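You operate a simulated robot arm through the tools that you are given. There is no shell and no other tool.

You are at the controls of a simulated robot arm. One attempt, no reset.

## Task
Seat and lock the stretcher frame, brush it clean, wind it taut.
Fine: the frame cam locks it; the stretcher brush goes back on its spot; the tension wheel ends half a turn on; fingers stay clear of the cam's foot. What is to be rubbed or washed off counts as gone when no trace of it is left.

The check looks at the end state, three seconds after you hand in, the way a careful person would. Anything else that was tipped, shoved, dropped, spilled or broken makes it a failure.

## Robot
A 6-joint arm with a three-finger gripper, fixed in place. Base frame: the origin is at the foot of the arm, x ahead of it, y to its left, z up. Lengths are in mm, angles in degrees, forces in N, time in s.
Its first joint turns from -166.0 to 166.0 degrees. Payload 4.89 kg.
Tool frame: the origin (TCP) lies between the finger pads and is the grasp point; the fingertips stand 30 mm ahead of it; z points along the fingers, y is the line along which they close. The gripper opens to 164 mm. The gripper's body begins 125 mm behind the TCP.
Orientation is that of the tool frame in the base frame, as [roll, pitch, yaw] about the fixed x, y, z axes, in that order (R = Rz(yaw) Ry(pitch) Rx(roll)). With the fingers straight down and closing along the base's y, the tool's x points along the base's -x, its y along +y and its z along -z.

## Interface
- The arm moves only by the tool servo_tool. Its argument "rows" is a list of rows, each an object of numbers (a shift or turn left out is 0, a gripper value left out holds the last): "x", "y", "z": the shift along the tool's x, y, z in units of 100 mm (1.0 is 100 mm); "rx", "ry", "rz": the turn, a rotation vector about the tool's x, y, z in units of 60 degrees (1.0 is 60 degrees). In form: [{"x": .., "y": .., "z": .., "rx": .., "ry": .., "rz": ..}, ...]. A call has 1 to 20 rows; each row is the pose to reach, as a shift and turn from the pose commanded when the call began, along the tool's axes at that moment. "jaw" is the finger opening in mm, from 0 to 164, set as the call begins (left out, the last holds). A call with a number of a shift or a turn outside -1 to 1 is refused whole. Rows are played at 5 a second. More than 50 mm and 8.6 degrees between two rows, or a gripper value outside its range, and nothing of the call is played. A pose out of reach is approached as far as the arm can. The call stops where the force on the tool passes 60 N (or 10 N more than at its start, if that is more) or the arm is blocked; 0.2 s more then pass. Each finger travels about 108 mm/s and halts on what it meets, pressing with about 38 N; the grip force reading is that of the motor and also rises with nothing between the fingers. The clock runs only during rows and for 0.2 s after the last one: add rows that repeat a pose to give the fingers time. It gives the time, the measured TCP pose, the force on the tool (base axes), the opening and the grip force at its end, in the units of the frame above (readings bear some noise), with the torque about the TCP (base axes, N m) and any sound that the robot's microphone picked up.
- Cameras (640 x 400 px; columns grow to the right, rows downward): "scene" is fixed at [57.3, -646.6, 1545]; the picture's right is [0.37, -0.93, 0.00], its down [-0.70, -0.28, -0.65] and it looks along [0.61, 0.24, -0.76] (base axes); focal length 364 px, centre (320, 200). "wrist" rides on the gripper at [76, -2, -152] in the tool frame; the picture's right is [0.02, 1.00, 0.00], its down [-0.88, 0.02, -0.47] and it looks along [-0.47, 0.01, 0.88] (tool axes); focal length 247 px, centre (320, 200). There is no depth. A picture from a camera that has moved, and an enlarged one, comes with that camera's place and axes in the base frame and with its lens. The place of the scene camera against the robot may be out by one fixed shift of up to 12 mm in any direction.
- camera(camera): a new picture of that camera. The clock stands still meanwhile.
- raise_lower(by): slides the trunk up (or, below 0, down) by that many mm; the arm rides with it, the base frame stays. It gives what a move gives, with no picture.
- enlarge(camera, box): a new picture of the part [left, top, right, bottom] of that camera's present view, enlarged. The clock stands still meanwhile.
- job_done(): hands the job in; it is judged then, once.

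Nothing tells you positions but the pictures and the camera data. Unless the task says otherwise, let go and move clear before handing in.

The tools are called as a command line: name --argument value ..., lists and objects as JSON in quotes. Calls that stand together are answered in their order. servo_tool: Moves the arm, as the interface text tells. Its arguments: {"type":"object","properties":{"rows":{"type":"array","items":{"type":"object","properties":{"x":{"type":"number"},"y":{"type":"number"},"z":{"type":"number"},"rx":{"type":"number"},"ry":{"type":"number"},"rz":{"type":"number"}}}},"jaw":{"type":"number"}},"required":["rows"]} The other tools are called the same way: raise_lower (by) slides the trunk up or down; camera (camera) takes a picture; enlarge (camera, box) takes an enlarged picture of a part of a camera's view; job_done () hands the job in.

At the start:

```text
time: 0.0
tool_pos: [366.3, -343.0, 1168.9]
tool_rot: [179.9, 0.0, -180.0]
force: [0.1, -0.2, -0.3]
wrist_torque: [-0.02, -0.02, -0.02]
finger_gap: 164.1
grip_force: 0.1
trunk travel left (down, up): [-175.0, 215.0]
```

scene: 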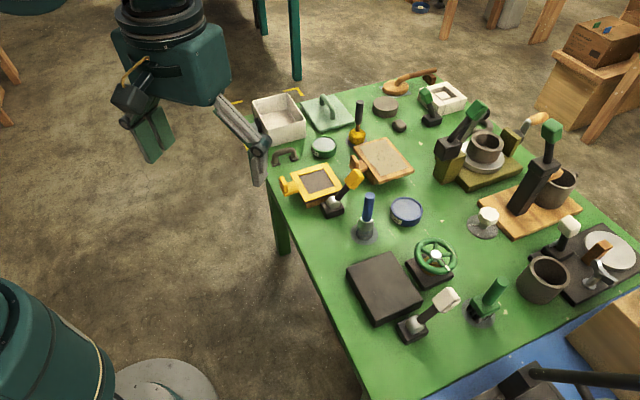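
wrist: 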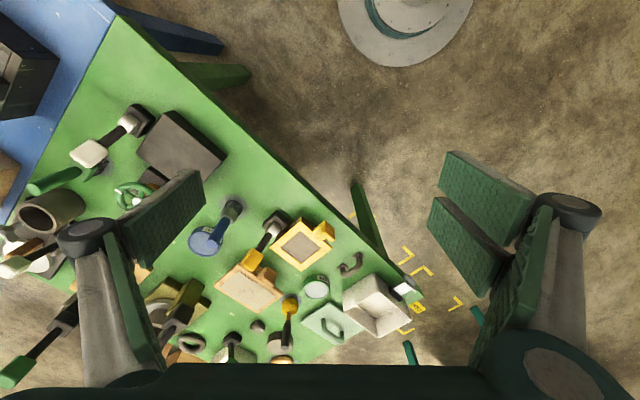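

I see a green table with many fixtures: a yellow frame with a dark mesh, a yellow-handled cam lever, a green tension wheel, and several brushes. I'll take enlarged views before moving.

enlarge --camera "scene" --box '[240, 130, 440, 255]'

enlarge --camera "scene" --box '[340, 60, 500, 160]'

enlarge --camera "scene" --box '[330, 190, 530, 350]'

enlarge --camera "scene" --box '[420, 90, 640, 310]'

enlarge --camera "scene" --box '[240, 80, 400, 180]'

```text
3.20 times, centred on (340, 192) of scene
camera zoom: at [57.3, -646.6, 1545.0], right [0.37, -0.93, 0.0], down [-0.7, -0.28, -0.65], along [0.61, 0.24, -0.76], focal length 1166 px, centre (256, 224)
```

zoom: 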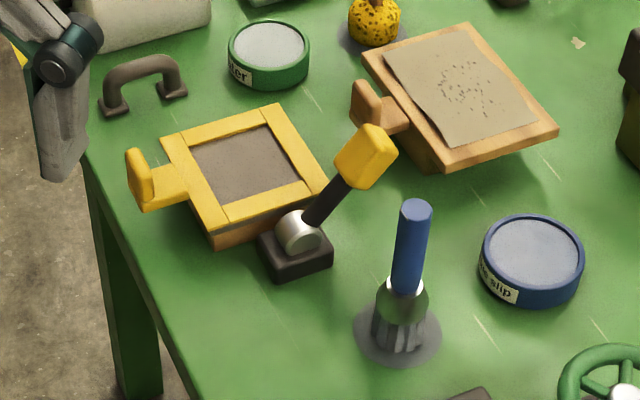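

```text
4.00 times, centred on (420, 110) of scene
camera zoom: at [57.3, -646.6, 1545.0], right [0.37, -0.93, 0.0], down [-0.7, -0.28, -0.65], along [0.61, 0.24, -0.76], focal length 1458 px, centre (-80, 560)
```

zoom: 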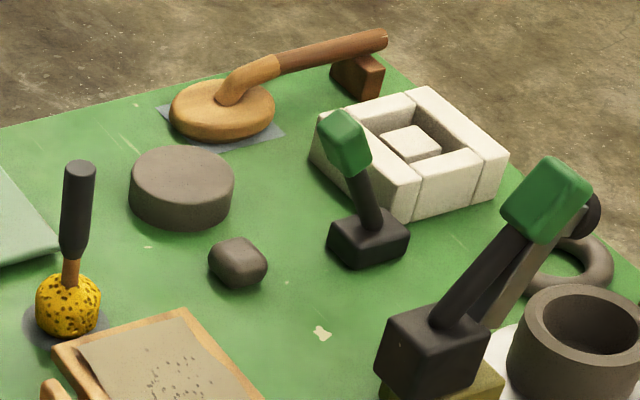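

```text
2.50 times, centred on (430, 270) of scene
camera zoom: at [57.3, -646.6, 1545.0], right [0.37, -0.93, 0.0], down [-0.7, -0.28, -0.65], along [0.61, 0.24, -0.76], focal length 911 px, centre (45, 25)
```

zoom: 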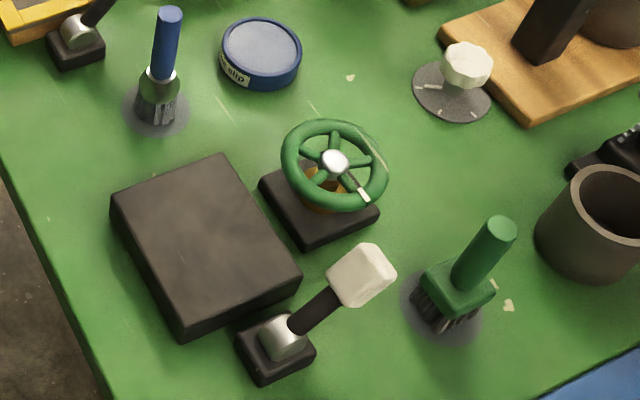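

```text
1.82 times, centred on (530, 200) of scene
camera zoom: at [57.3, -646.6, 1545.0], right [0.37, -0.93, 0.0], down [-0.7, -0.28, -0.65], along [0.61, 0.24, -0.76], focal length 663 px, centre (-62, 200)
```

zoom: 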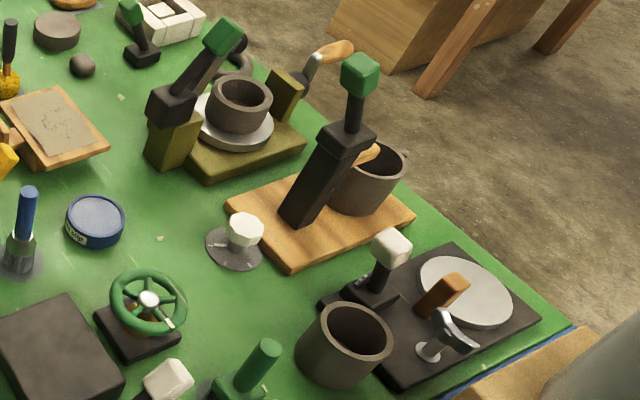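

```text
4.00 times, centred on (320, 130) of scene
camera zoom: at [57.3, -646.6, 1545.0], right [0.37, -0.93, 0.0], down [-0.7, -0.28, -0.65], along [0.61, 0.24, -0.76], focal length 1458 px, centre (320, 480)
```

zoom: 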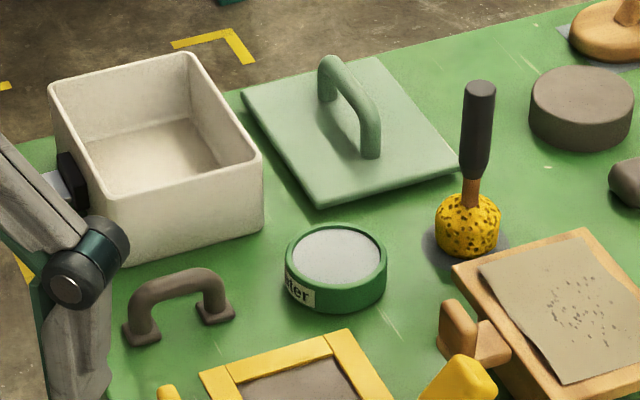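

The wrist view covers most of the table too, so I'll enlarge it to identify the pieces and their state before I move.

enlarge --camera "wrist" --box '[200, 190, 440, 340]'

enlarge --camera "wrist" --box '[0, 90, 240, 240]'

enlarge --camera "scene" --box '[270, 155, 370, 225]'

enlarge --camera "scene" --box '[340, 125, 430, 195]'

```text
2.67 times, centred on (320, 265) of wrist
camera zoom: at [288.7, -345.0, 1320.6], right [-0.02, 1.0, 0.0], down [0.88, 0.02, 0.47], along [0.47, 0.01, -0.88], focal length 659 px, centre (320, 27)
```

zoom: 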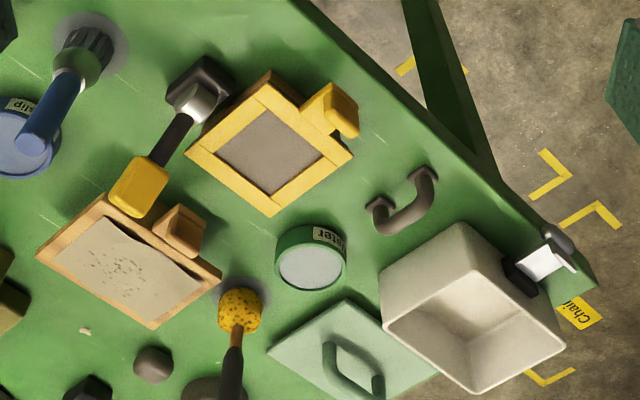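

```text
2.67 times, centred on (120, 165) of wrist
camera zoom: at [288.7, -345.0, 1320.6], right [-0.02, 1.0, 0.0], down [0.88, 0.02, 0.47], along [0.47, 0.01, -0.88], focal length 659 px, centre (853, 293)
```

zoom: 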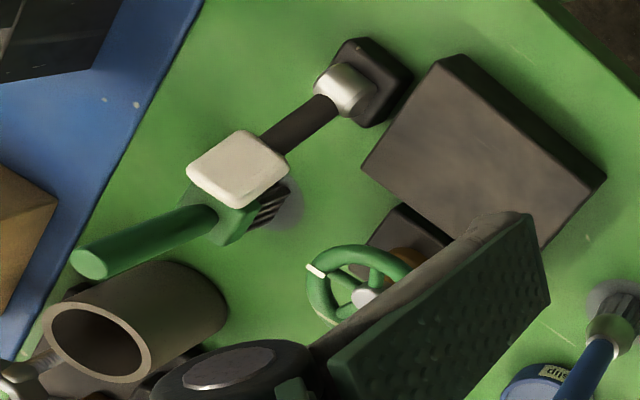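

```text
5.71 times, centred on (320, 190) of scene
camera zoom: at [57.3, -646.6, 1545.0], right [0.37, -0.93, 0.0], down [-0.7, -0.28, -0.65], along [0.61, 0.24, -0.76], focal length 2082 px, centre (320, 257)
```

zoom: 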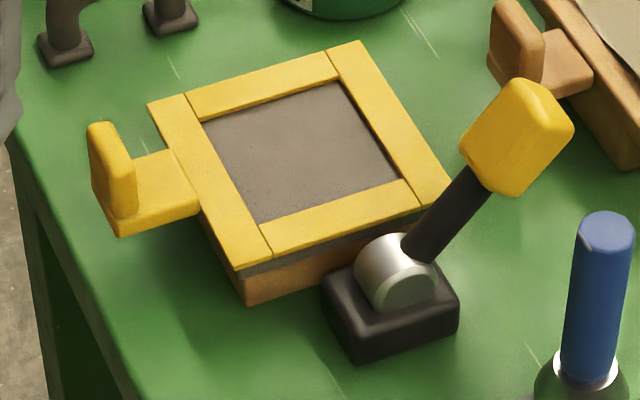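

```text
5.71 times, centred on (385, 160) of scene
camera zoom: at [57.3, -646.6, 1545.0], right [0.37, -0.93, 0.0], down [-0.7, -0.28, -0.65], along [0.61, 0.24, -0.76], focal length 2082 px, centre (-51, 429)
```

zoom: 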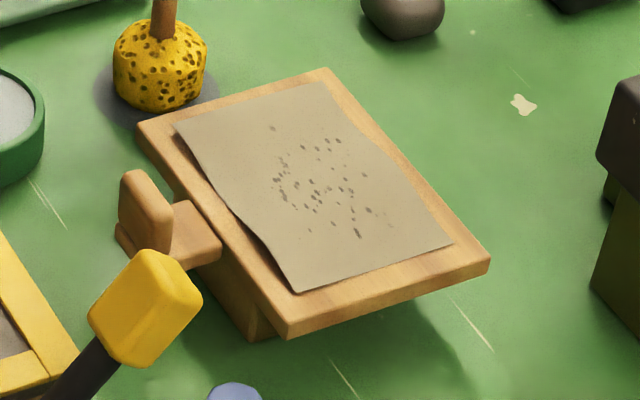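

Two frames are candidates: a wooden one with a speckled canvas (about x 830, y -530, z 830) and a yellow one with a yellow cam. There is also a dark slab with a white cam and the wheel beside it, near x 440, y -640. I'll move the wrist camera over the table at a safe height to look closer.

servo_tool --rows '[{"x": -0.4, "y": -0.25}, {"x": -0.7, "y": -0.5}, {"x": -1.0, "y": -0.7}, {"x": -1.0, "y": -1.0}]' --jaw 100

camera --camera "wrist"

```text
time: 1.0
tool_pos: [466.3, -444.2, 1168.6]
tool_rot: [-180.0, 0.0, 180.0]
force: [0.8, 0.4, 0.5]
wrist_torque: [-0.02, 0.03, 0.02]
finger_gap: 100.1
grip_force: 0.1
trunk travel left (down, up): [-175.0, 215.0]
```

```text
taken
camera wrist: at [389.2, -445.8, 1320.3], right [-0.02, 1.0, 0.0], down [0.88, 0.02, 0.47], along [0.47, 0.01, -0.88], focal length 247 px, centre (320, 200)
```

wrist: 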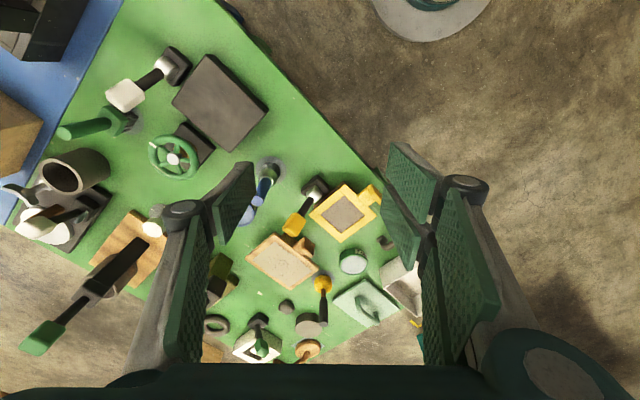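

enlarge --camera "wrist" --box '[90, 30, 290, 190]'

enlarge --camera "wrist" --box '[235, 150, 395, 300]'

```text
2.50 times, centred on (190, 110) of wrist
camera zoom: at [389.2, -445.8, 1320.3], right [-0.02, 1.0, 0.0], down [0.88, 0.02, 0.47], along [0.47, 0.01, -0.88], focal length 617 px, centre (645, 425)
```

zoom: 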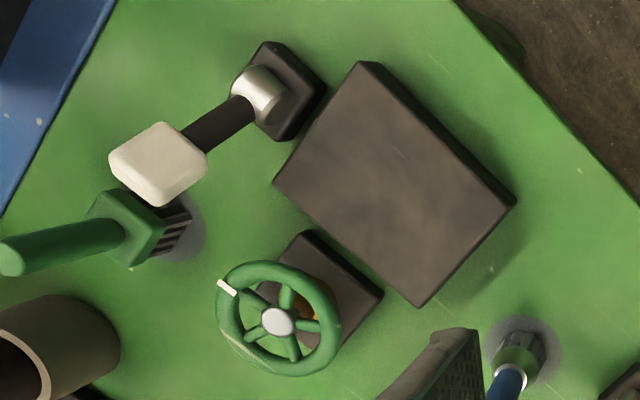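

```text
2.67 times, centred on (315, 225) of wrist
camera zoom: at [389.2, -445.8, 1320.3], right [-0.02, 1.0, 0.0], down [0.88, 0.02, 0.47], along [0.47, 0.01, -0.88], focal length 659 px, centre (333, 133)
```

zoom: 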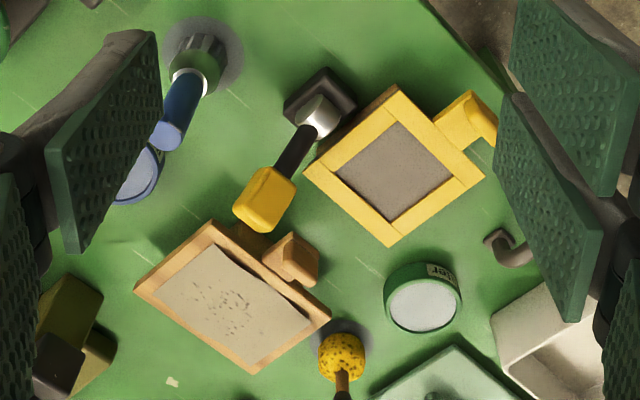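

The wooden frame carries a slack, speckled canvas, so I take it to be the stretcher frame. The dark slab with the white cam, the green wheel and the green brush beside it looks like its bed. I'll go closer to the slab area to check that.

servo_tool --rows '[{"x": 0.3, "y": -0.3}, {"x": 0.5, "y": -0.6, "z": 0.2}, {"x": 0.7, "y": -0.8, "z": 0.5}, {"x": 0.86, "y": -1.0, "z": 0.8}, {"x": 0.86, "y": -1.0, "z": 1.0}]'

camera --camera "wrist"

camera --camera "scene"

```text
time: 2.2
tool_pos: [378.7, -544.7, 1067.9]
tool_rot: [179.9, -0.1, -180.0]
force: [1.0, -0.2, -1.0]
wrist_torque: [0.0, -0.02, -0.01]
finger_gap: 100.0
grip_force: 0.1
trunk travel left (down, up): [-175.0, 215.0]
```

```text
taken
camera wrist: at [301.5, -546.5, 1220.1], right [-0.02, 1.0, 0.0], down [0.88, 0.02, 0.47], along [0.47, 0.01, -0.88], focal length 247 px, centre (320, 200)
```

wrist: 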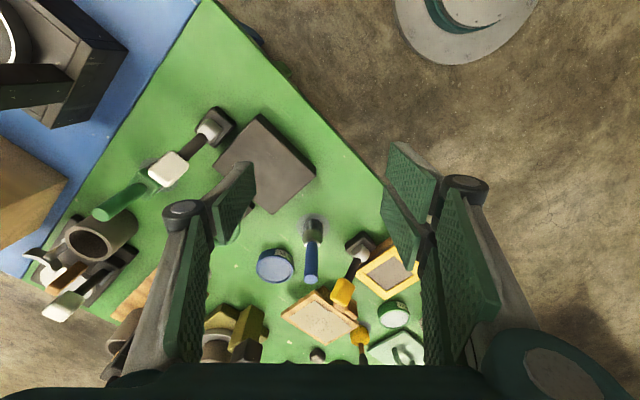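

```text
taken
```

scene: 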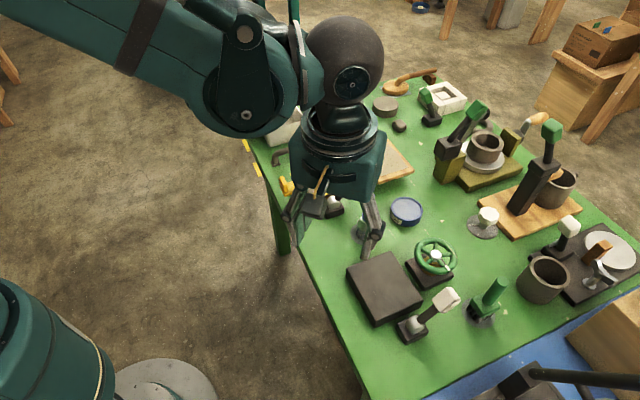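

enlarge --camera "wrist" --box '[80, 90, 320, 240]'

enlarge --camera "wrist" --box '[250, 210, 440, 370]'

```text
2.67 times, centred on (200, 165) of wrist
camera zoom: at [301.5, -546.5, 1220.1], right [-0.02, 1.0, 0.0], down [0.88, 0.02, 0.47], along [0.47, 0.01, -0.88], focal length 659 px, centre (640, 293)
```

zoom: 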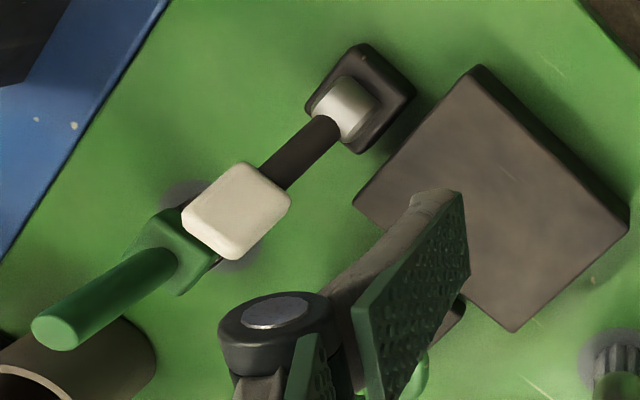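

```text
2.50 times, centred on (345, 290) of wrist
camera zoom: at [301.5, -546.5, 1220.1], right [-0.02, 1.0, 0.0], down [0.88, 0.02, 0.47], along [0.47, 0.01, -0.88], focal length 617 px, centre (258, -25)
```

zoom: 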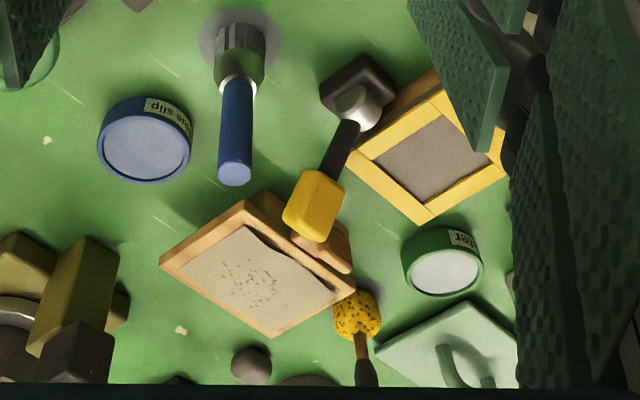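

The slab top is at about (456, -638, 813), yawed 46°. The cam is at about (393, -721, 822), with its lever knob at (433, -757, 891). I'll swing the camera round for an oblique, unobstructed look at the cam, bed and wheel.

servo_tool --jaw 164 --rows '[{"x": 0.2, "y": 0.15, "z": -0.1, "rz": 0.13}, {"x": 0.4, "y": 0.3, "z": -0.2, "rz": 0.26}, {"x": 0.6, "y": 0.45, "z": -0.2, "rz": 0.39}, {"x": 0.8, "y": 0.6, "z": -0.2, "rz": 0.52}, {"x": 1.0, "y": 0.75, "z": -0.2, "rz": 0.65}, {"x": 1.0, "y": 0.9, "z": -0.2, "rz": 0.78}, {"x": 1.0, "y": 1.0, "z": -0.2, "rz": 0.9}, {"x": 1.0, "y": 1.0, "z": -0.2, "rz": 1.0}]'

servo_tool --rows '[{"ry": -0.13}, {"ry": -0.26}, {"ry": -0.39}, {"ry": -0.5}]'

camera --camera "wrist"

```text
time: 4.0
tool_pos: [279.5, -443.5, 1089.1]
tool_rot: [180.0, -0.1, 120.0]
force: [0.8, 0.2, 0.2]
wrist_torque: [-0.02, -0.04, -0.02]
finger_gap: 163.8
grip_force: 0.0
trunk travel left (down, up): [-175.0, 215.0]
```

```text
time: 5.1
tool_pos: [323.0, -522.1, 1106.7]
tool_rot: [-179.9, 29.7, 119.9]
force: [-0.3, -0.2, 0.5]
wrist_torque: [0.03, -0.02, 0.01]
finger_gap: 164.1
grip_force: 0.0
trunk travel left (down, up): [-175.0, 215.0]
stopped in row 4: the arm was blocked; the commanded pose is now the measured one
```

```text
taken
camera wrist: at [250.4, -400.6, 1200.4], right [0.86, 0.52, -0.01], down [0.28, -0.45, 0.85], along [0.43, -0.73, -0.53], focal length 247 px, centre (320, 200)
```

wrist: 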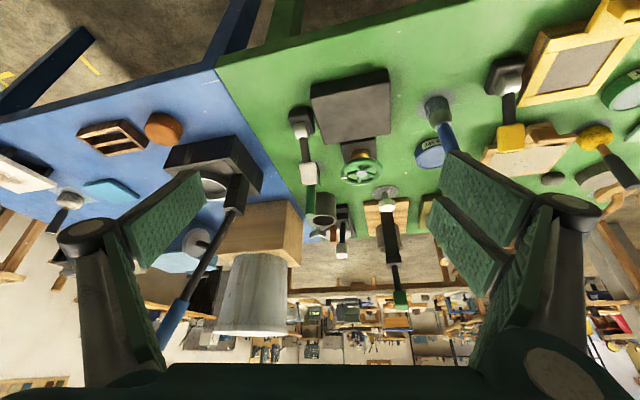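

enlarge --camera "wrist" --box '[270, 60, 430, 220]'

enlarge --camera "wrist" --box '[410, 30, 640, 180]'

enlarge --camera "wrist" --box '[275, 95, 345, 145]'

```text
2.50 times, centred on (350, 140) of wrist
camera zoom: at [250.4, -400.6, 1200.4], right [0.86, 0.52, -0.01], down [0.28, -0.45, 0.85], along [0.43, -0.73, -0.53], focal length 617 px, centre (245, 350)
```

zoom: 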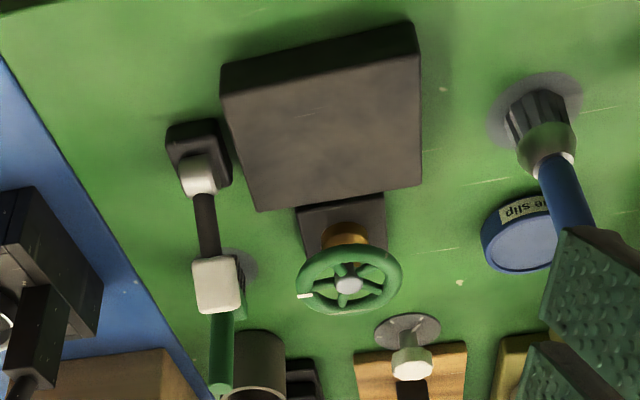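

```text
2.67 times, centred on (525, 105) of wrist
camera zoom: at [250.4, -400.6, 1200.4], right [0.86, 0.52, -0.01], down [0.28, -0.45, 0.85], along [0.43, -0.73, -0.53], focal length 659 px, centre (-227, 453)
```

zoom: 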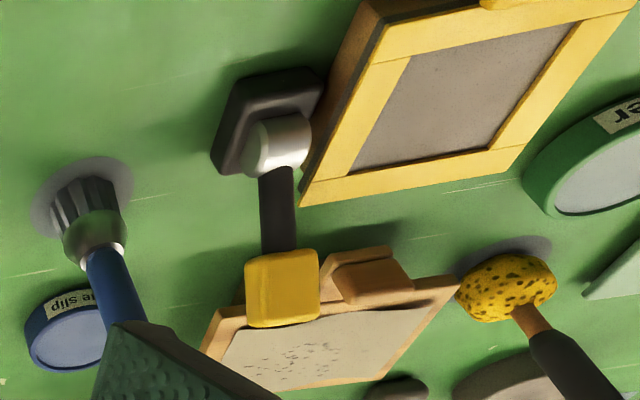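

```text
8.00 times, centred on (310, 120) of wrist
camera zoom: at [250.4, -400.6, 1200.4], right [0.86, 0.52, -0.01], down [0.28, -0.45, 0.85], along [0.43, -0.73, -0.53], focal length 1976 px, centre (400, 840)
```

zoom: 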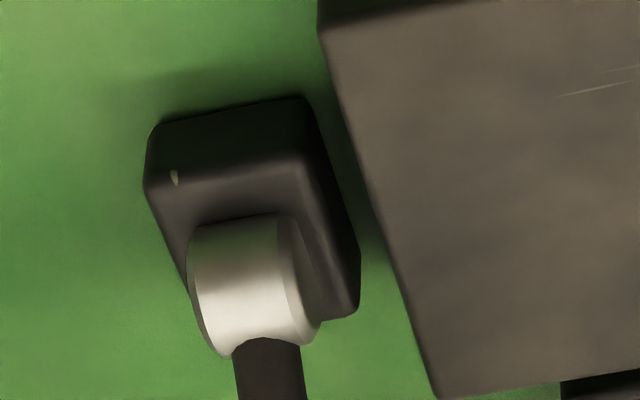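

The cam is a drum with a lever. Its axis points at the slab and its lever leans away. Next I'll straighten the tool and go look closely at the canvas frame and what it rests on.

servo_tool --rows '[{"ry": 0.12}, {"ry": 0.25}, {"ry": 0.37}, {"ry": 0.495}]'

servo_tool --rows '[{"x": 0.05, "y": 0.3, "rz": -0.13}, {"x": 0.05, "y": 0.6, "rz": -0.26}, {"x": 0.05, "y": 0.9, "rz": -0.39}, {"x": 0.05, "y": 1.0, "rz": -0.5}]'

```text
time: 6.1
tool_pos: [322.0, -520.7, 1106.0]
tool_rot: [-180.0, -0.1, 120.0]
force: [-0.8, 1.5, 0.4]
wrist_torque: [-0.22, -0.09, 0.02]
finger_gap: 163.7
grip_force: 0.0
trunk travel left (down, up): [-175.0, 215.0]
```

```text
time: 7.1
tool_pos: [407.0, -467.5, 1104.3]
tool_rot: [-179.9, 0.1, 150.1]
force: [-0.8, -0.5, -0.2]
wrist_torque: [0.03, -0.02, -0.02]
finger_gap: 164.0
grip_force: 0.1
trunk travel left (down, up): [-175.0, 215.0]
```

servo_tool --rows '[{"x": -0.2, "y": 0.3}, {"x": -0.35, "y": 0.65}, {"x": -0.5, "y": 1.0}]'

camera --camera "wrist"

enlarge --camera "wrist" --box '[240, 180, 440, 320]'

```text
time: 7.9
tool_pos: [500.3, -406.6, 1104.3]
tool_rot: [-180.0, 0.0, 150.0]
force: [-0.9, 0.1, -0.3]
wrist_torque: [0.09, -0.21, -0.02]
finger_gap: 164.1
grip_force: 0.1
trunk travel left (down, up): [-175.0, 215.0]
```

```text
taken
camera wrist: at [432.7, -369.9, 1256.4], right [0.48, 0.88, 0.0], down [0.77, -0.42, 0.47], along [0.42, -0.23, -0.88], focal length 247 px, centre (320, 200)
```

wrist: 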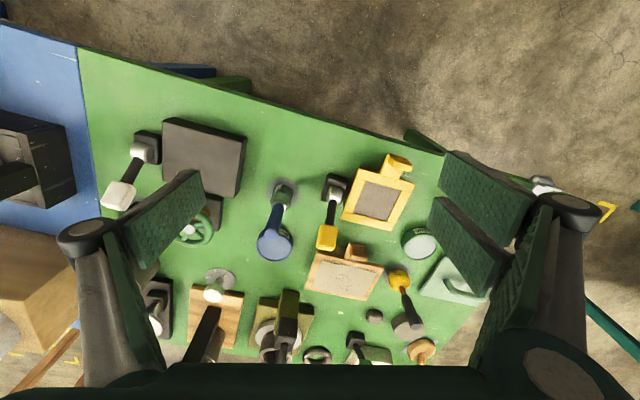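

```text
2.86 times, centred on (340, 250) of wrist
camera zoom: at [432.7, -369.9, 1256.4], right [0.48, 0.88, 0.0], down [0.77, -0.42, 0.47], along [0.42, -0.23, -0.88], focal length 706 px, centre (263, 57)
```

zoom: 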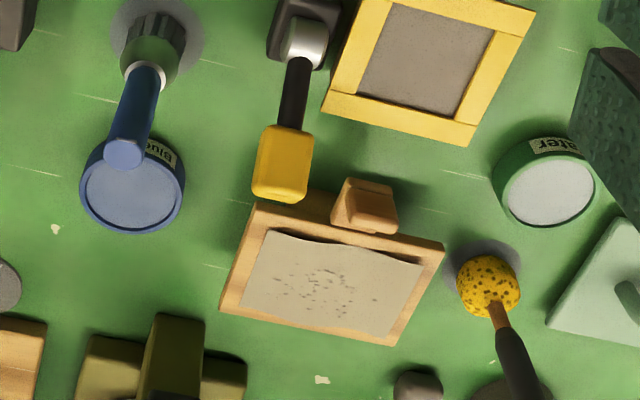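

enlarge --camera "wrist" --box '[298, 228, 398, 308]'

enlarge --camera "wrist" --box '[325, 150, 425, 230]'

enlarge --camera "wrist" --box '[90, 110, 290, 260]'

```text
5.00 times, centred on (348, 268) of wrist
camera zoom: at [432.7, -369.9, 1256.4], right [0.48, 0.88, 0.0], down [0.77, -0.42, 0.47], along [0.42, -0.23, -0.88], focal length 1235 px, centre (180, -140)
```

zoom: 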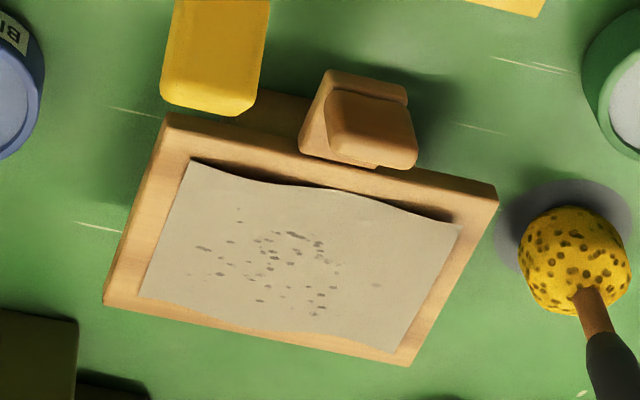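

```text
5.00 times, centred on (375, 190) of wrist
camera zoom: at [432.7, -369.9, 1256.4], right [0.48, 0.88, 0.0], down [0.77, -0.42, 0.47], along [0.42, -0.23, -0.88], focal length 1235 px, centre (45, 250)
```

zoom: 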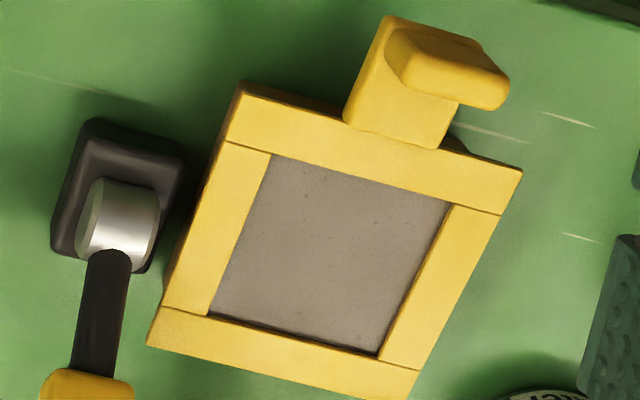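

```text
2.67 times, centred on (190, 185) of wrist
camera zoom: at [432.7, -369.9, 1256.4], right [0.48, 0.88, 0.0], down [0.77, -0.42, 0.47], along [0.42, -0.23, -0.88], focal length 659 px, centre (667, 240)
```

zoom: 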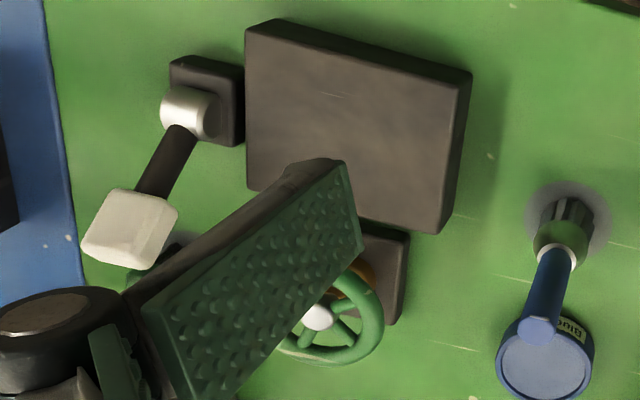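

The yellow frame already sits on its own wooden bed with its own yellow cam. The canvas frame rests on a block, with its handle toward the robot, and it is about 160x125 mm at 45°, which matches the orientation of the dark bed. I'll move over its handle with the closing line across the handle's thickness, to measure it.

servo_tool --rows '[{"x": -0.22, "y": 0.07, "rz": -0.125}, {"x": -0.44, "y": 0.14, "rz": -0.25}, {"x": -0.65, "y": 0.21, "rz": -0.375}, {"x": -0.85, "y": 0.27, "rz": -0.5}]'

servo_tool --rows '[{"x": -0.22, "y": -0.05, "rz": -0.125}, {"x": -0.44, "y": -0.1, "rz": -0.25}, {"x": -0.66, "y": -0.15, "rz": -0.375}, {"x": -0.9, "y": -0.2, "rz": -0.5}]'

servo_tool --rows '[{"x": -0.2, "y": -0.2, "z": 0.2, "rz": -0.1}, {"x": -0.4, "y": -0.4, "z": 0.4, "rz": -0.2}, {"x": -0.62, "y": -0.59, "z": 0.6, "rz": -0.25}]'

camera --camera "wrist"

```text
time: 8.9
tool_pos: [587.0, -424.7, 1105.8]
tool_rot: [-179.9, 0.0, -179.9]
force: [0.0, 0.0, -0.3]
wrist_torque: [-0.01, -0.07, -0.02]
finger_gap: 163.9
grip_force: 0.0
trunk travel left (down, up): [-175.0, 215.0]
```

```text
time: 9.9
tool_pos: [676.5, -445.3, 1105.9]
tool_rot: [-180.0, 0.1, -149.9]
force: [-0.8, 0.0, 0.9]
wrist_torque: [-0.03, -0.11, -0.03]
finger_gap: 164.2
grip_force: 0.1
trunk travel left (down, up): [-175.0, 215.0]
```

```text
time: 10.7
tool_pos: [762.6, -464.1, 1045.1]
tool_rot: [-179.9, 0.0, -135.1]
force: [-1.2, 0.6, 0.1]
wrist_torque: [-0.08, -0.24, -0.01]
finger_gap: 163.9
grip_force: 0.0
trunk travel left (down, up): [-175.0, 215.0]
```

```text
taken
camera wrist: at [708.5, -520.2, 1197.2], right [-0.72, 0.69, 0.0], down [0.61, 0.64, 0.47], along [0.33, 0.34, -0.88], focal length 247 px, centre (320, 200)
```

wrist: 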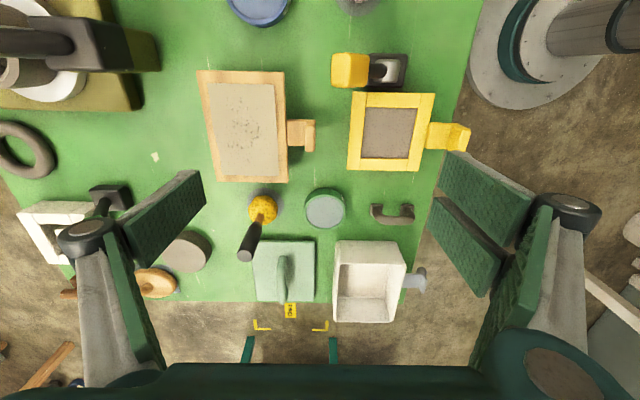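

enlarge --camera "wrist" --box '[190, 50, 350, 200]'

enlarge --camera "wrist" --box '[330, 40, 480, 190]'

enlarge --camera "wrist" --box '[270, 105, 330, 165]'

```text
2.67 times, centred on (270, 125) of wrist
camera zoom: at [708.5, -520.2, 1197.2], right [-0.72, 0.69, 0.0], down [0.61, 0.64, 0.47], along [0.33, 0.34, -0.88], focal length 659 px, centre (453, 400)
```

zoom: 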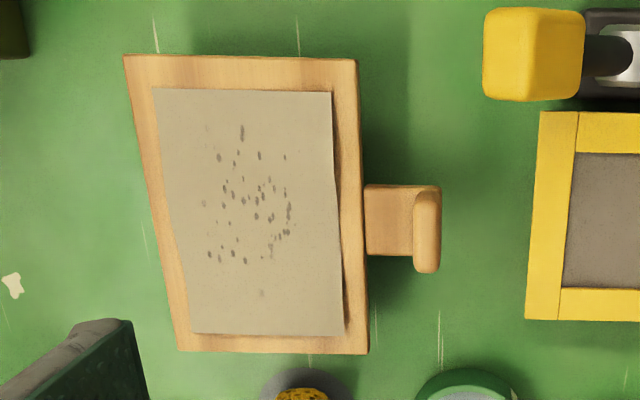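

```text
2.67 times, centred on (405, 115) of wrist
camera zoom: at [708.5, -520.2, 1197.2], right [-0.72, 0.69, 0.0], down [0.61, 0.64, 0.47], along [0.33, 0.34, -0.88], focal length 659 px, centre (93, 427)
```

zoom: 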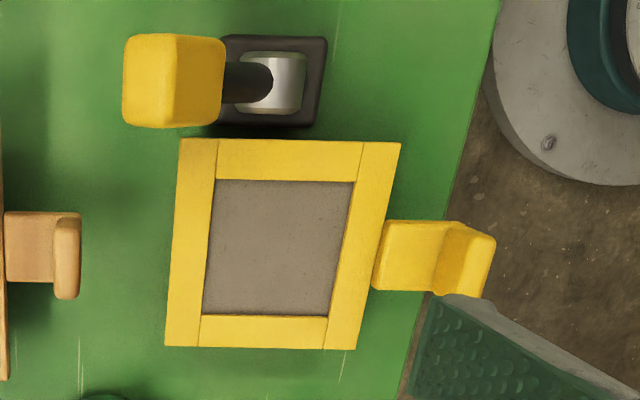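

```text
6.67 times, centred on (300, 135) of wrist
camera zoom: at [708.5, -520.2, 1197.2], right [-0.72, 0.69, 0.0], down [0.61, 0.64, 0.47], along [0.33, 0.34, -0.88], focal length 1646 px, centre (453, 633)
```

zoom: 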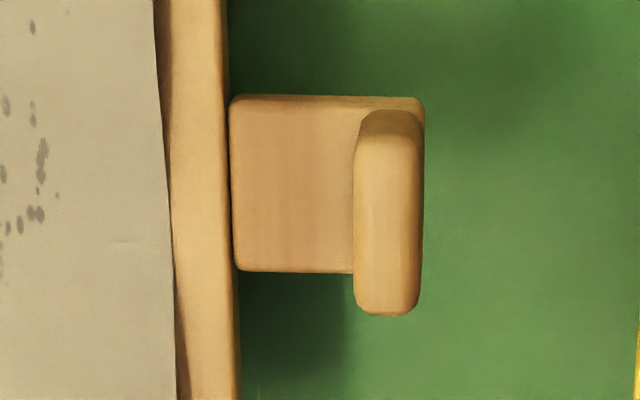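

The handle is a 14 mm thick upright, 26 mm off the frame's near edge, at about (780, -467). The frame is about 160x112 mm with its top near z 828. Before grasping it, I'll compare the two brushes, the cams and the wheel in close-up for any labels.

enlarge --camera "scene" --box '[450, 260, 520, 330]'

enlarge --camera "wrist" --box '[200, 0, 400, 60]'

enlarge --camera "scene" --box '[390, 220, 480, 350]'

enlarge --camera "scene" --box '[340, 180, 430, 250]'

enlarge --camera "scene" --box '[460, 195, 520, 245]'

camera --camera "scene"

```text
5.71 times, centred on (485, 295) of scene
camera zoom: at [57.3, -646.6, 1545.0], right [0.37, -0.93, 0.0], down [-0.7, -0.28, -0.65], along [0.61, 0.24, -0.76], focal length 2082 px, centre (-623, -343)
```

zoom: 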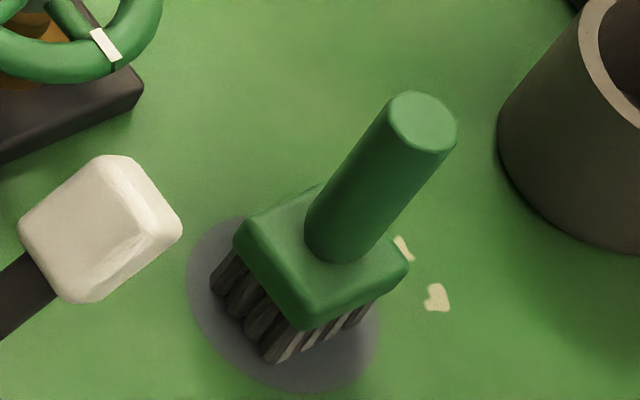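

```text
3.20 times, centred on (300, 30) of wrist
camera zoom: at [708.5, -520.2, 1197.2], right [-0.72, 0.69, 0.0], down [0.61, 0.64, 0.47], along [0.33, 0.34, -0.88], focal length 790 px, centre (384, 744)
```

zoom: 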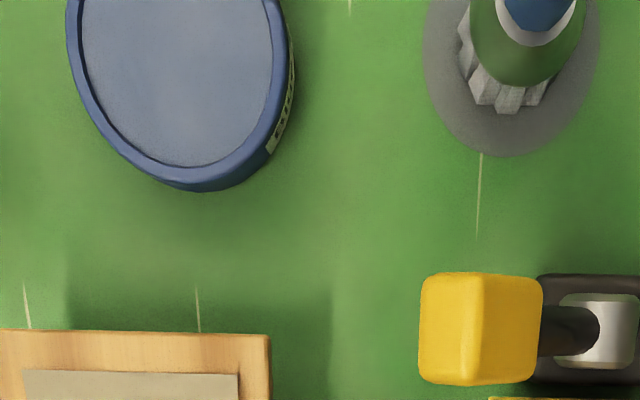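

```text
3.08 times, centred on (435, 285) of scene
camera zoom: at [57.3, -646.6, 1545.0], right [0.37, -0.93, 0.0], down [-0.7, -0.28, -0.65], along [0.61, 0.24, -0.76], focal length 1121 px, centre (-34, -62)
```

zoom: 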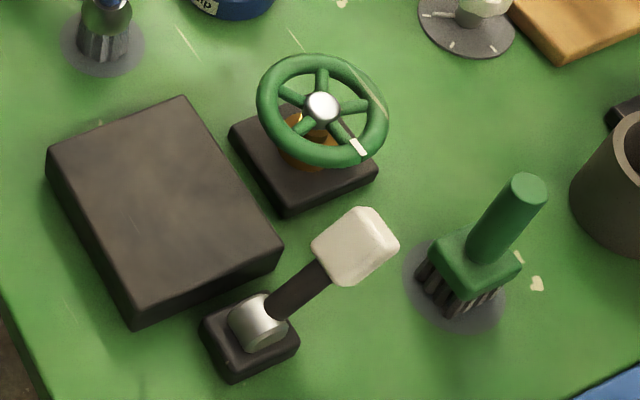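

```text
5.71 times, centred on (385, 215) of scene
camera zoom: at [57.3, -646.6, 1545.0], right [0.37, -0.93, 0.0], down [-0.7, -0.28, -0.65], along [0.61, 0.24, -0.76], focal length 2082 px, centre (-51, 114)
```

zoom: 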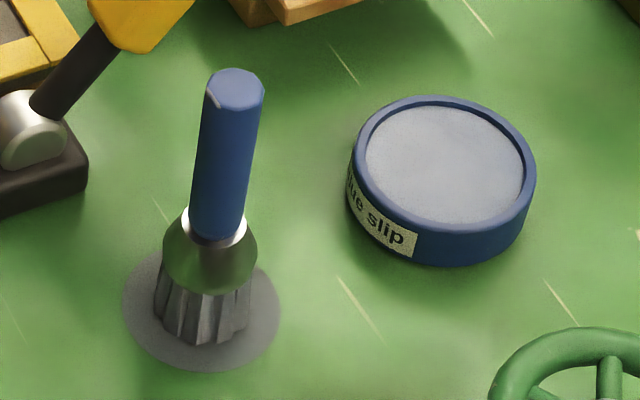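

```text
8.00 times, centred on (490, 220) of scene
camera zoom: at [57.3, -646.6, 1545.0], right [0.37, -0.93, 0.0], down [-0.7, -0.28, -0.65], along [0.61, 0.24, -0.76], focal length 2915 px, centre (-1040, 40)
```

zoom: 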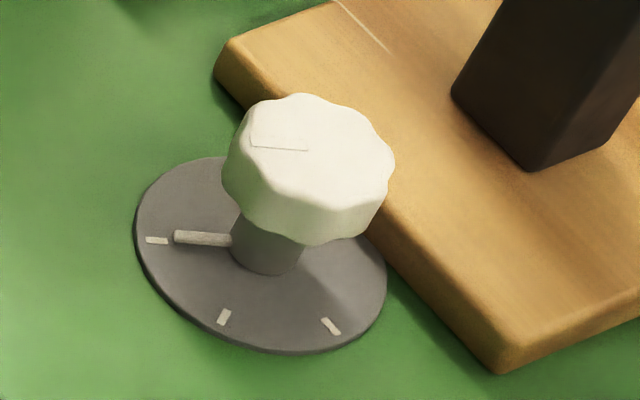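

```text
taken
```

scene: 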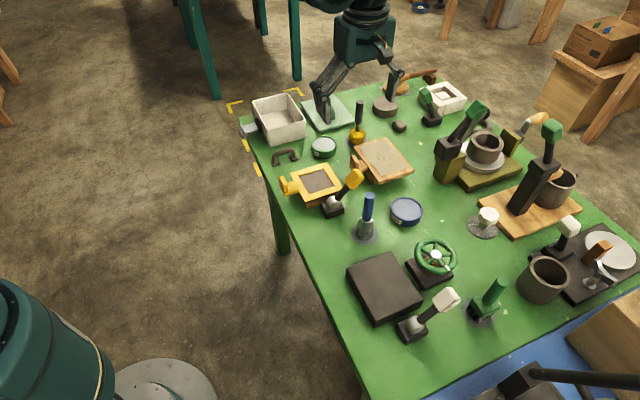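

The green flat brush stands by the cam and wheel station, and the blue brush matches the "Blue slip" tub, so I take the green one as the stretcher brush. Now I'll align over the frame's handle with the jaw partly open and come down part way to check alignment.

servo_tool --jaw 40 --rows '[{"x": -0.1, "y": -0.15, "z": 0.3}, {"x": -0.106, "y": -0.148, "z": 0.6}, {"x": -0.106, "y": -0.148, "z": 0.95}, {"x": -0.106, "y": -0.148, "z": 0.95}]'

camera --camera "wrist"

enlarge --camera "scene" --box '[320, 120, 420, 200]'

```text
time: 11.7
tool_pos: [778.1, -467.7, 950.0]
tool_rot: [-180.0, 0.1, -135.0]
force: [0.2, 0.1, -0.3]
wrist_torque: [0.01, 0.05, 0.01]
finger_gap: 39.8
grip_force: 0.1
trunk travel left (down, up): [-175.0, 215.0]
```

```text
taken
camera wrist: at [725.7, -522.9, 1102.0], right [-0.72, 0.69, 0.0], down [0.61, 0.64, 0.47], along [0.33, 0.34, -0.88], focal length 247 px, centre (320, 200)
```

wrist: 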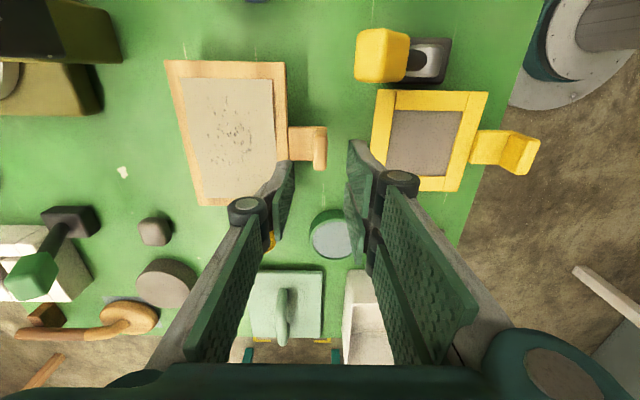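

```text
5.00 times, centred on (370, 160) of scene
camera zoom: at [57.3, -646.6, 1545.0], right [0.37, -0.93, 0.0], down [-0.7, -0.28, -0.65], along [0.61, 0.24, -0.76], focal length 1822 px, centre (70, 400)
```

zoom: 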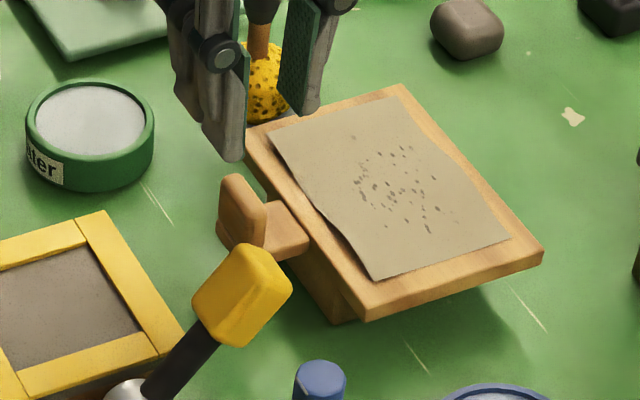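

enlarge --camera "wrist" --box '[270, 100, 380, 220]'

```text
3.33 times, centred on (325, 160) of wrist
camera zoom: at [725.7, -522.9, 1102.0], right [-0.72, 0.69, 0.0], down [0.61, 0.64, 0.47], along [0.33, 0.34, -0.88], focal length 823 px, centre (303, 333)
```

zoom: 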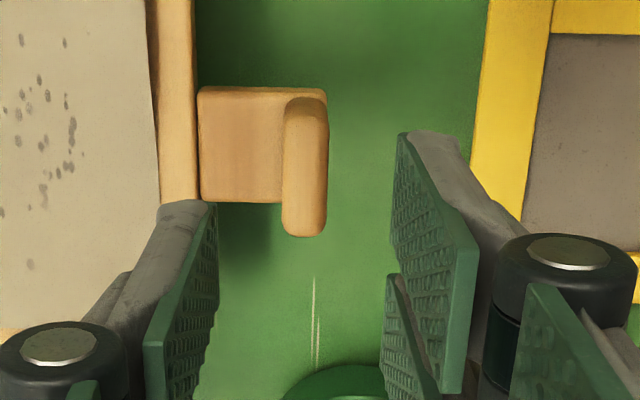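

servo_tool --jaw 38 --rows '[{"z": 0.3}, {"z": 0.6}, {"z": 0.8}, {"z": 0.88}]'

camera --camera "wrist"

enlarge --camera "scene" --box '[320, 120, 420, 200]'

```text
time: 12.7
tool_pos: [779.9, -467.5, 863.5]
tool_rot: [-180.0, 0.1, -135.0]
force: [0.4, 0.7, -0.1]
wrist_torque: [0.01, 0.03, -0.01]
finger_gap: 38.1
grip_force: 0.0
trunk travel left (down, up): [-175.0, 215.0]
```

```text
taken
camera wrist: at [725.7, -522.4, 1014.4], right [-0.72, 0.69, 0.0], down [0.61, 0.64, 0.47], along [0.33, 0.34, -0.88], focal length 247 px, centre (320, 200)
```

wrist: 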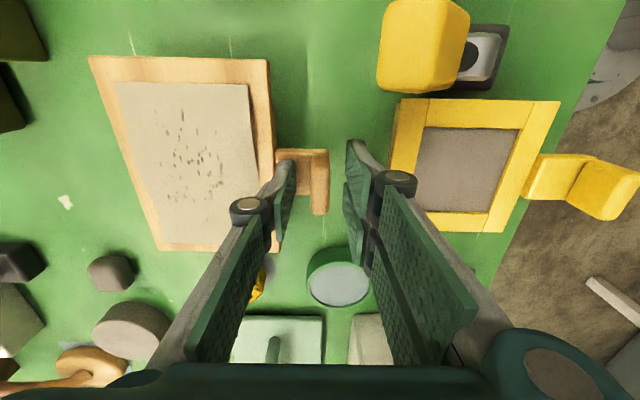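

```text
5.00 times, centred on (370, 160) of scene
camera zoom: at [57.3, -646.6, 1545.0], right [0.37, -0.93, 0.0], down [-0.7, -0.28, -0.65], along [0.61, 0.24, -0.76], focal length 1822 px, centre (70, 400)
```

zoom: 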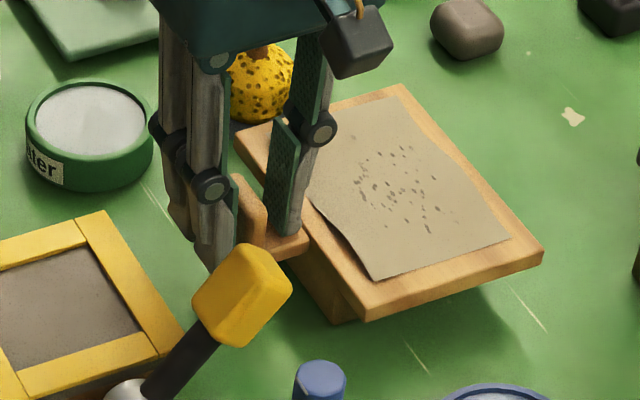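

enlarge --camera "wrist" --box '[260, 110, 400, 260]'

enlarge --camera "scene" --box '[340, 140, 390, 180]'

```text
2.67 times, centred on (330, 185) of wrist
camera zoom: at [725.7, -522.4, 1014.4], right [-0.72, 0.69, 0.0], down [0.61, 0.64, 0.47], along [0.33, 0.34, -0.88], focal length 659 px, centre (293, 240)
```

zoom: 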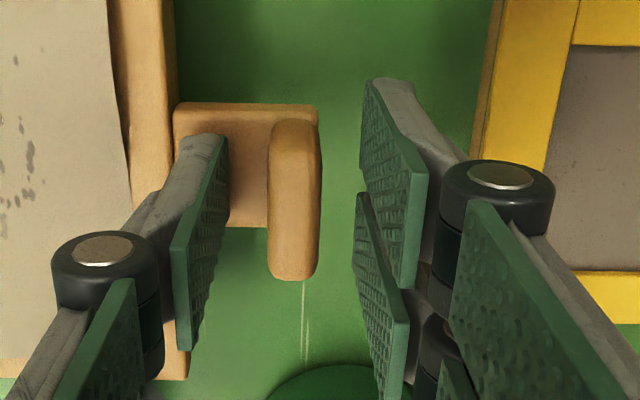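

```text
10.00 times, centred on (365, 160) of scene
camera zoom: at [57.3, -646.6, 1545.0], right [0.37, -0.93, 0.0], down [-0.7, -0.28, -0.65], along [0.61, 0.24, -0.76], focal length 3644 px, centre (-130, 600)
```

zoom: 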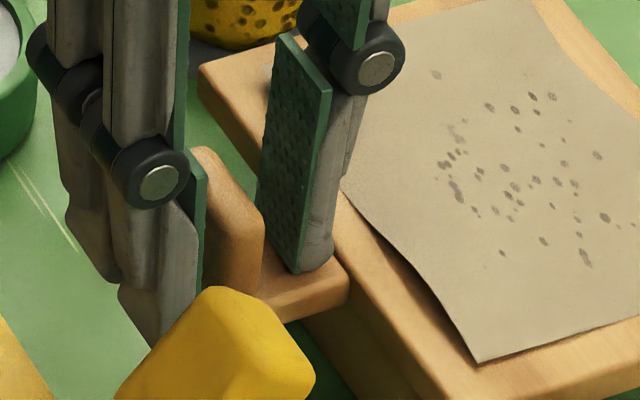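

The fingers straddle the upright and look centred. I'll lower a touch and close gently.

servo_tool --rows '[{"z": 0.02}, {"z": 0.04}, {"z": 0.04}]'

servo_tool --jaw 5 --rows '[{"z": 0}, {"z": 0}, {"z": 0}, {"z": 0}]'

enlarge --camera "wrist" --box '[80, 40, 400, 260]'

```text
time: 13.5
tool_pos: [777.5, -467.1, 859.8]
tool_rot: [-180.0, 0.0, -135.0]
force: [-1.4, 1.2, 6.2]
wrist_torque: [-0.08, -0.08, 0.04]
finger_gap: 37.7
grip_force: 0.1
trunk travel left (down, up): [-175.0, 215.0]
```

```text
time: 14.5
tool_pos: [778.1, -467.4, 859.6]
tool_rot: [180.0, 0.0, -135.0]
force: [-2.0, 2.1, 5.2]
wrist_torque: [-0.02, -0.02, 0.02]
finger_gap: 13.7
grip_force: 38.0
trunk travel left (down, up): [-175.0, 215.0]
```

```text
1.82 times, centred on (240, 150) of wrist
camera zoom: at [725.7, -522.4, 1011.5], right [-0.72, 0.69, 0.0], down [0.61, 0.64, 0.47], along [0.33, 0.34, -0.88], focal length 449 px, centre (466, 291)
```

zoom: 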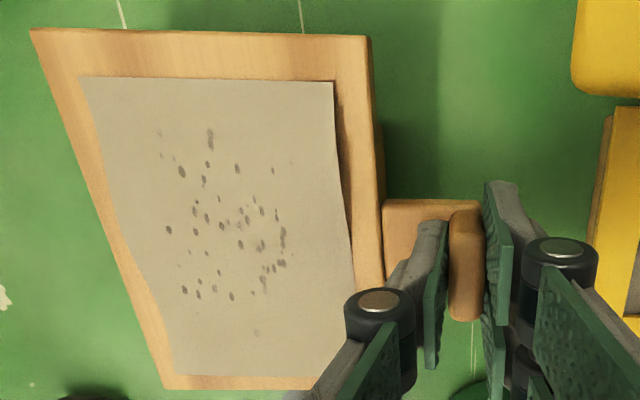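

Gripped at 13.7 mm, which matches the handle. Now I'll lift slowly and check the load and tilt.

servo_tool --rows '[{"z": -0.05}, {"z": -0.1}, {"z": -0.2}, {"z": -0.3}, {"z": -0.3}]'

camera --camera "wrist"

enlarge --camera "scene" --box '[320, 110, 430, 200]'

```text
time: 15.7
tool_pos: [779.0, -467.8, 889.5]
tool_rot: [180.0, 0.0, -135.0]
force: [-0.4, -0.3, -1.8]
wrist_torque: [0.1, 0.08, 0.0]
finger_gap: 13.3
grip_force: 38.2
trunk travel left (down, up): [-175.0, 215.0]
```

```text
taken
camera wrist: at [725.2, -522.4, 1041.5], right [-0.72, 0.69, 0.0], down [0.61, 0.64, 0.47], along [0.33, 0.34, -0.88], focal length 247 px, centre (320, 200)
```

wrist: 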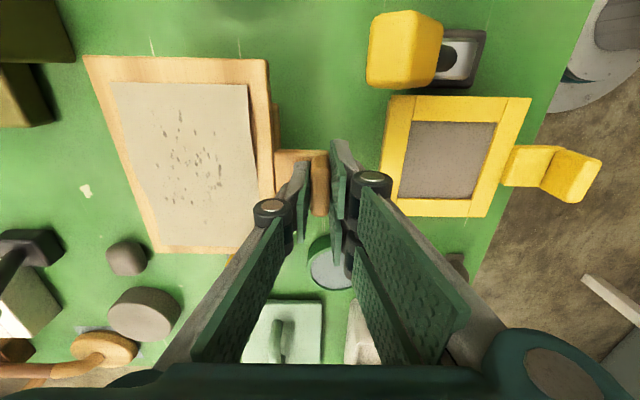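

```text
4.44 times, centred on (375, 155) of scene
camera zoom: at [57.3, -646.6, 1545.0], right [0.37, -0.93, 0.0], down [-0.7, -0.28, -0.65], along [0.61, 0.24, -0.76], focal length 1620 px, centre (76, 400)
```

zoom: 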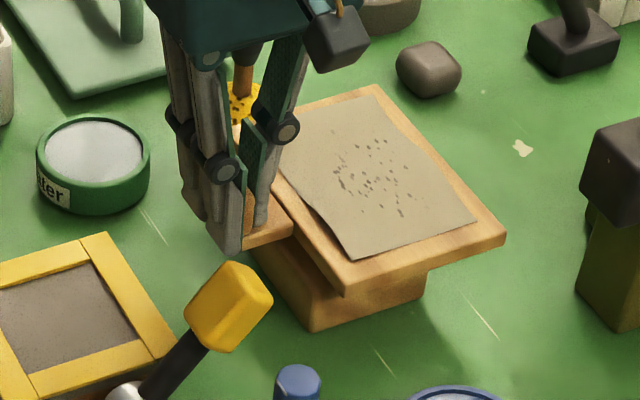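

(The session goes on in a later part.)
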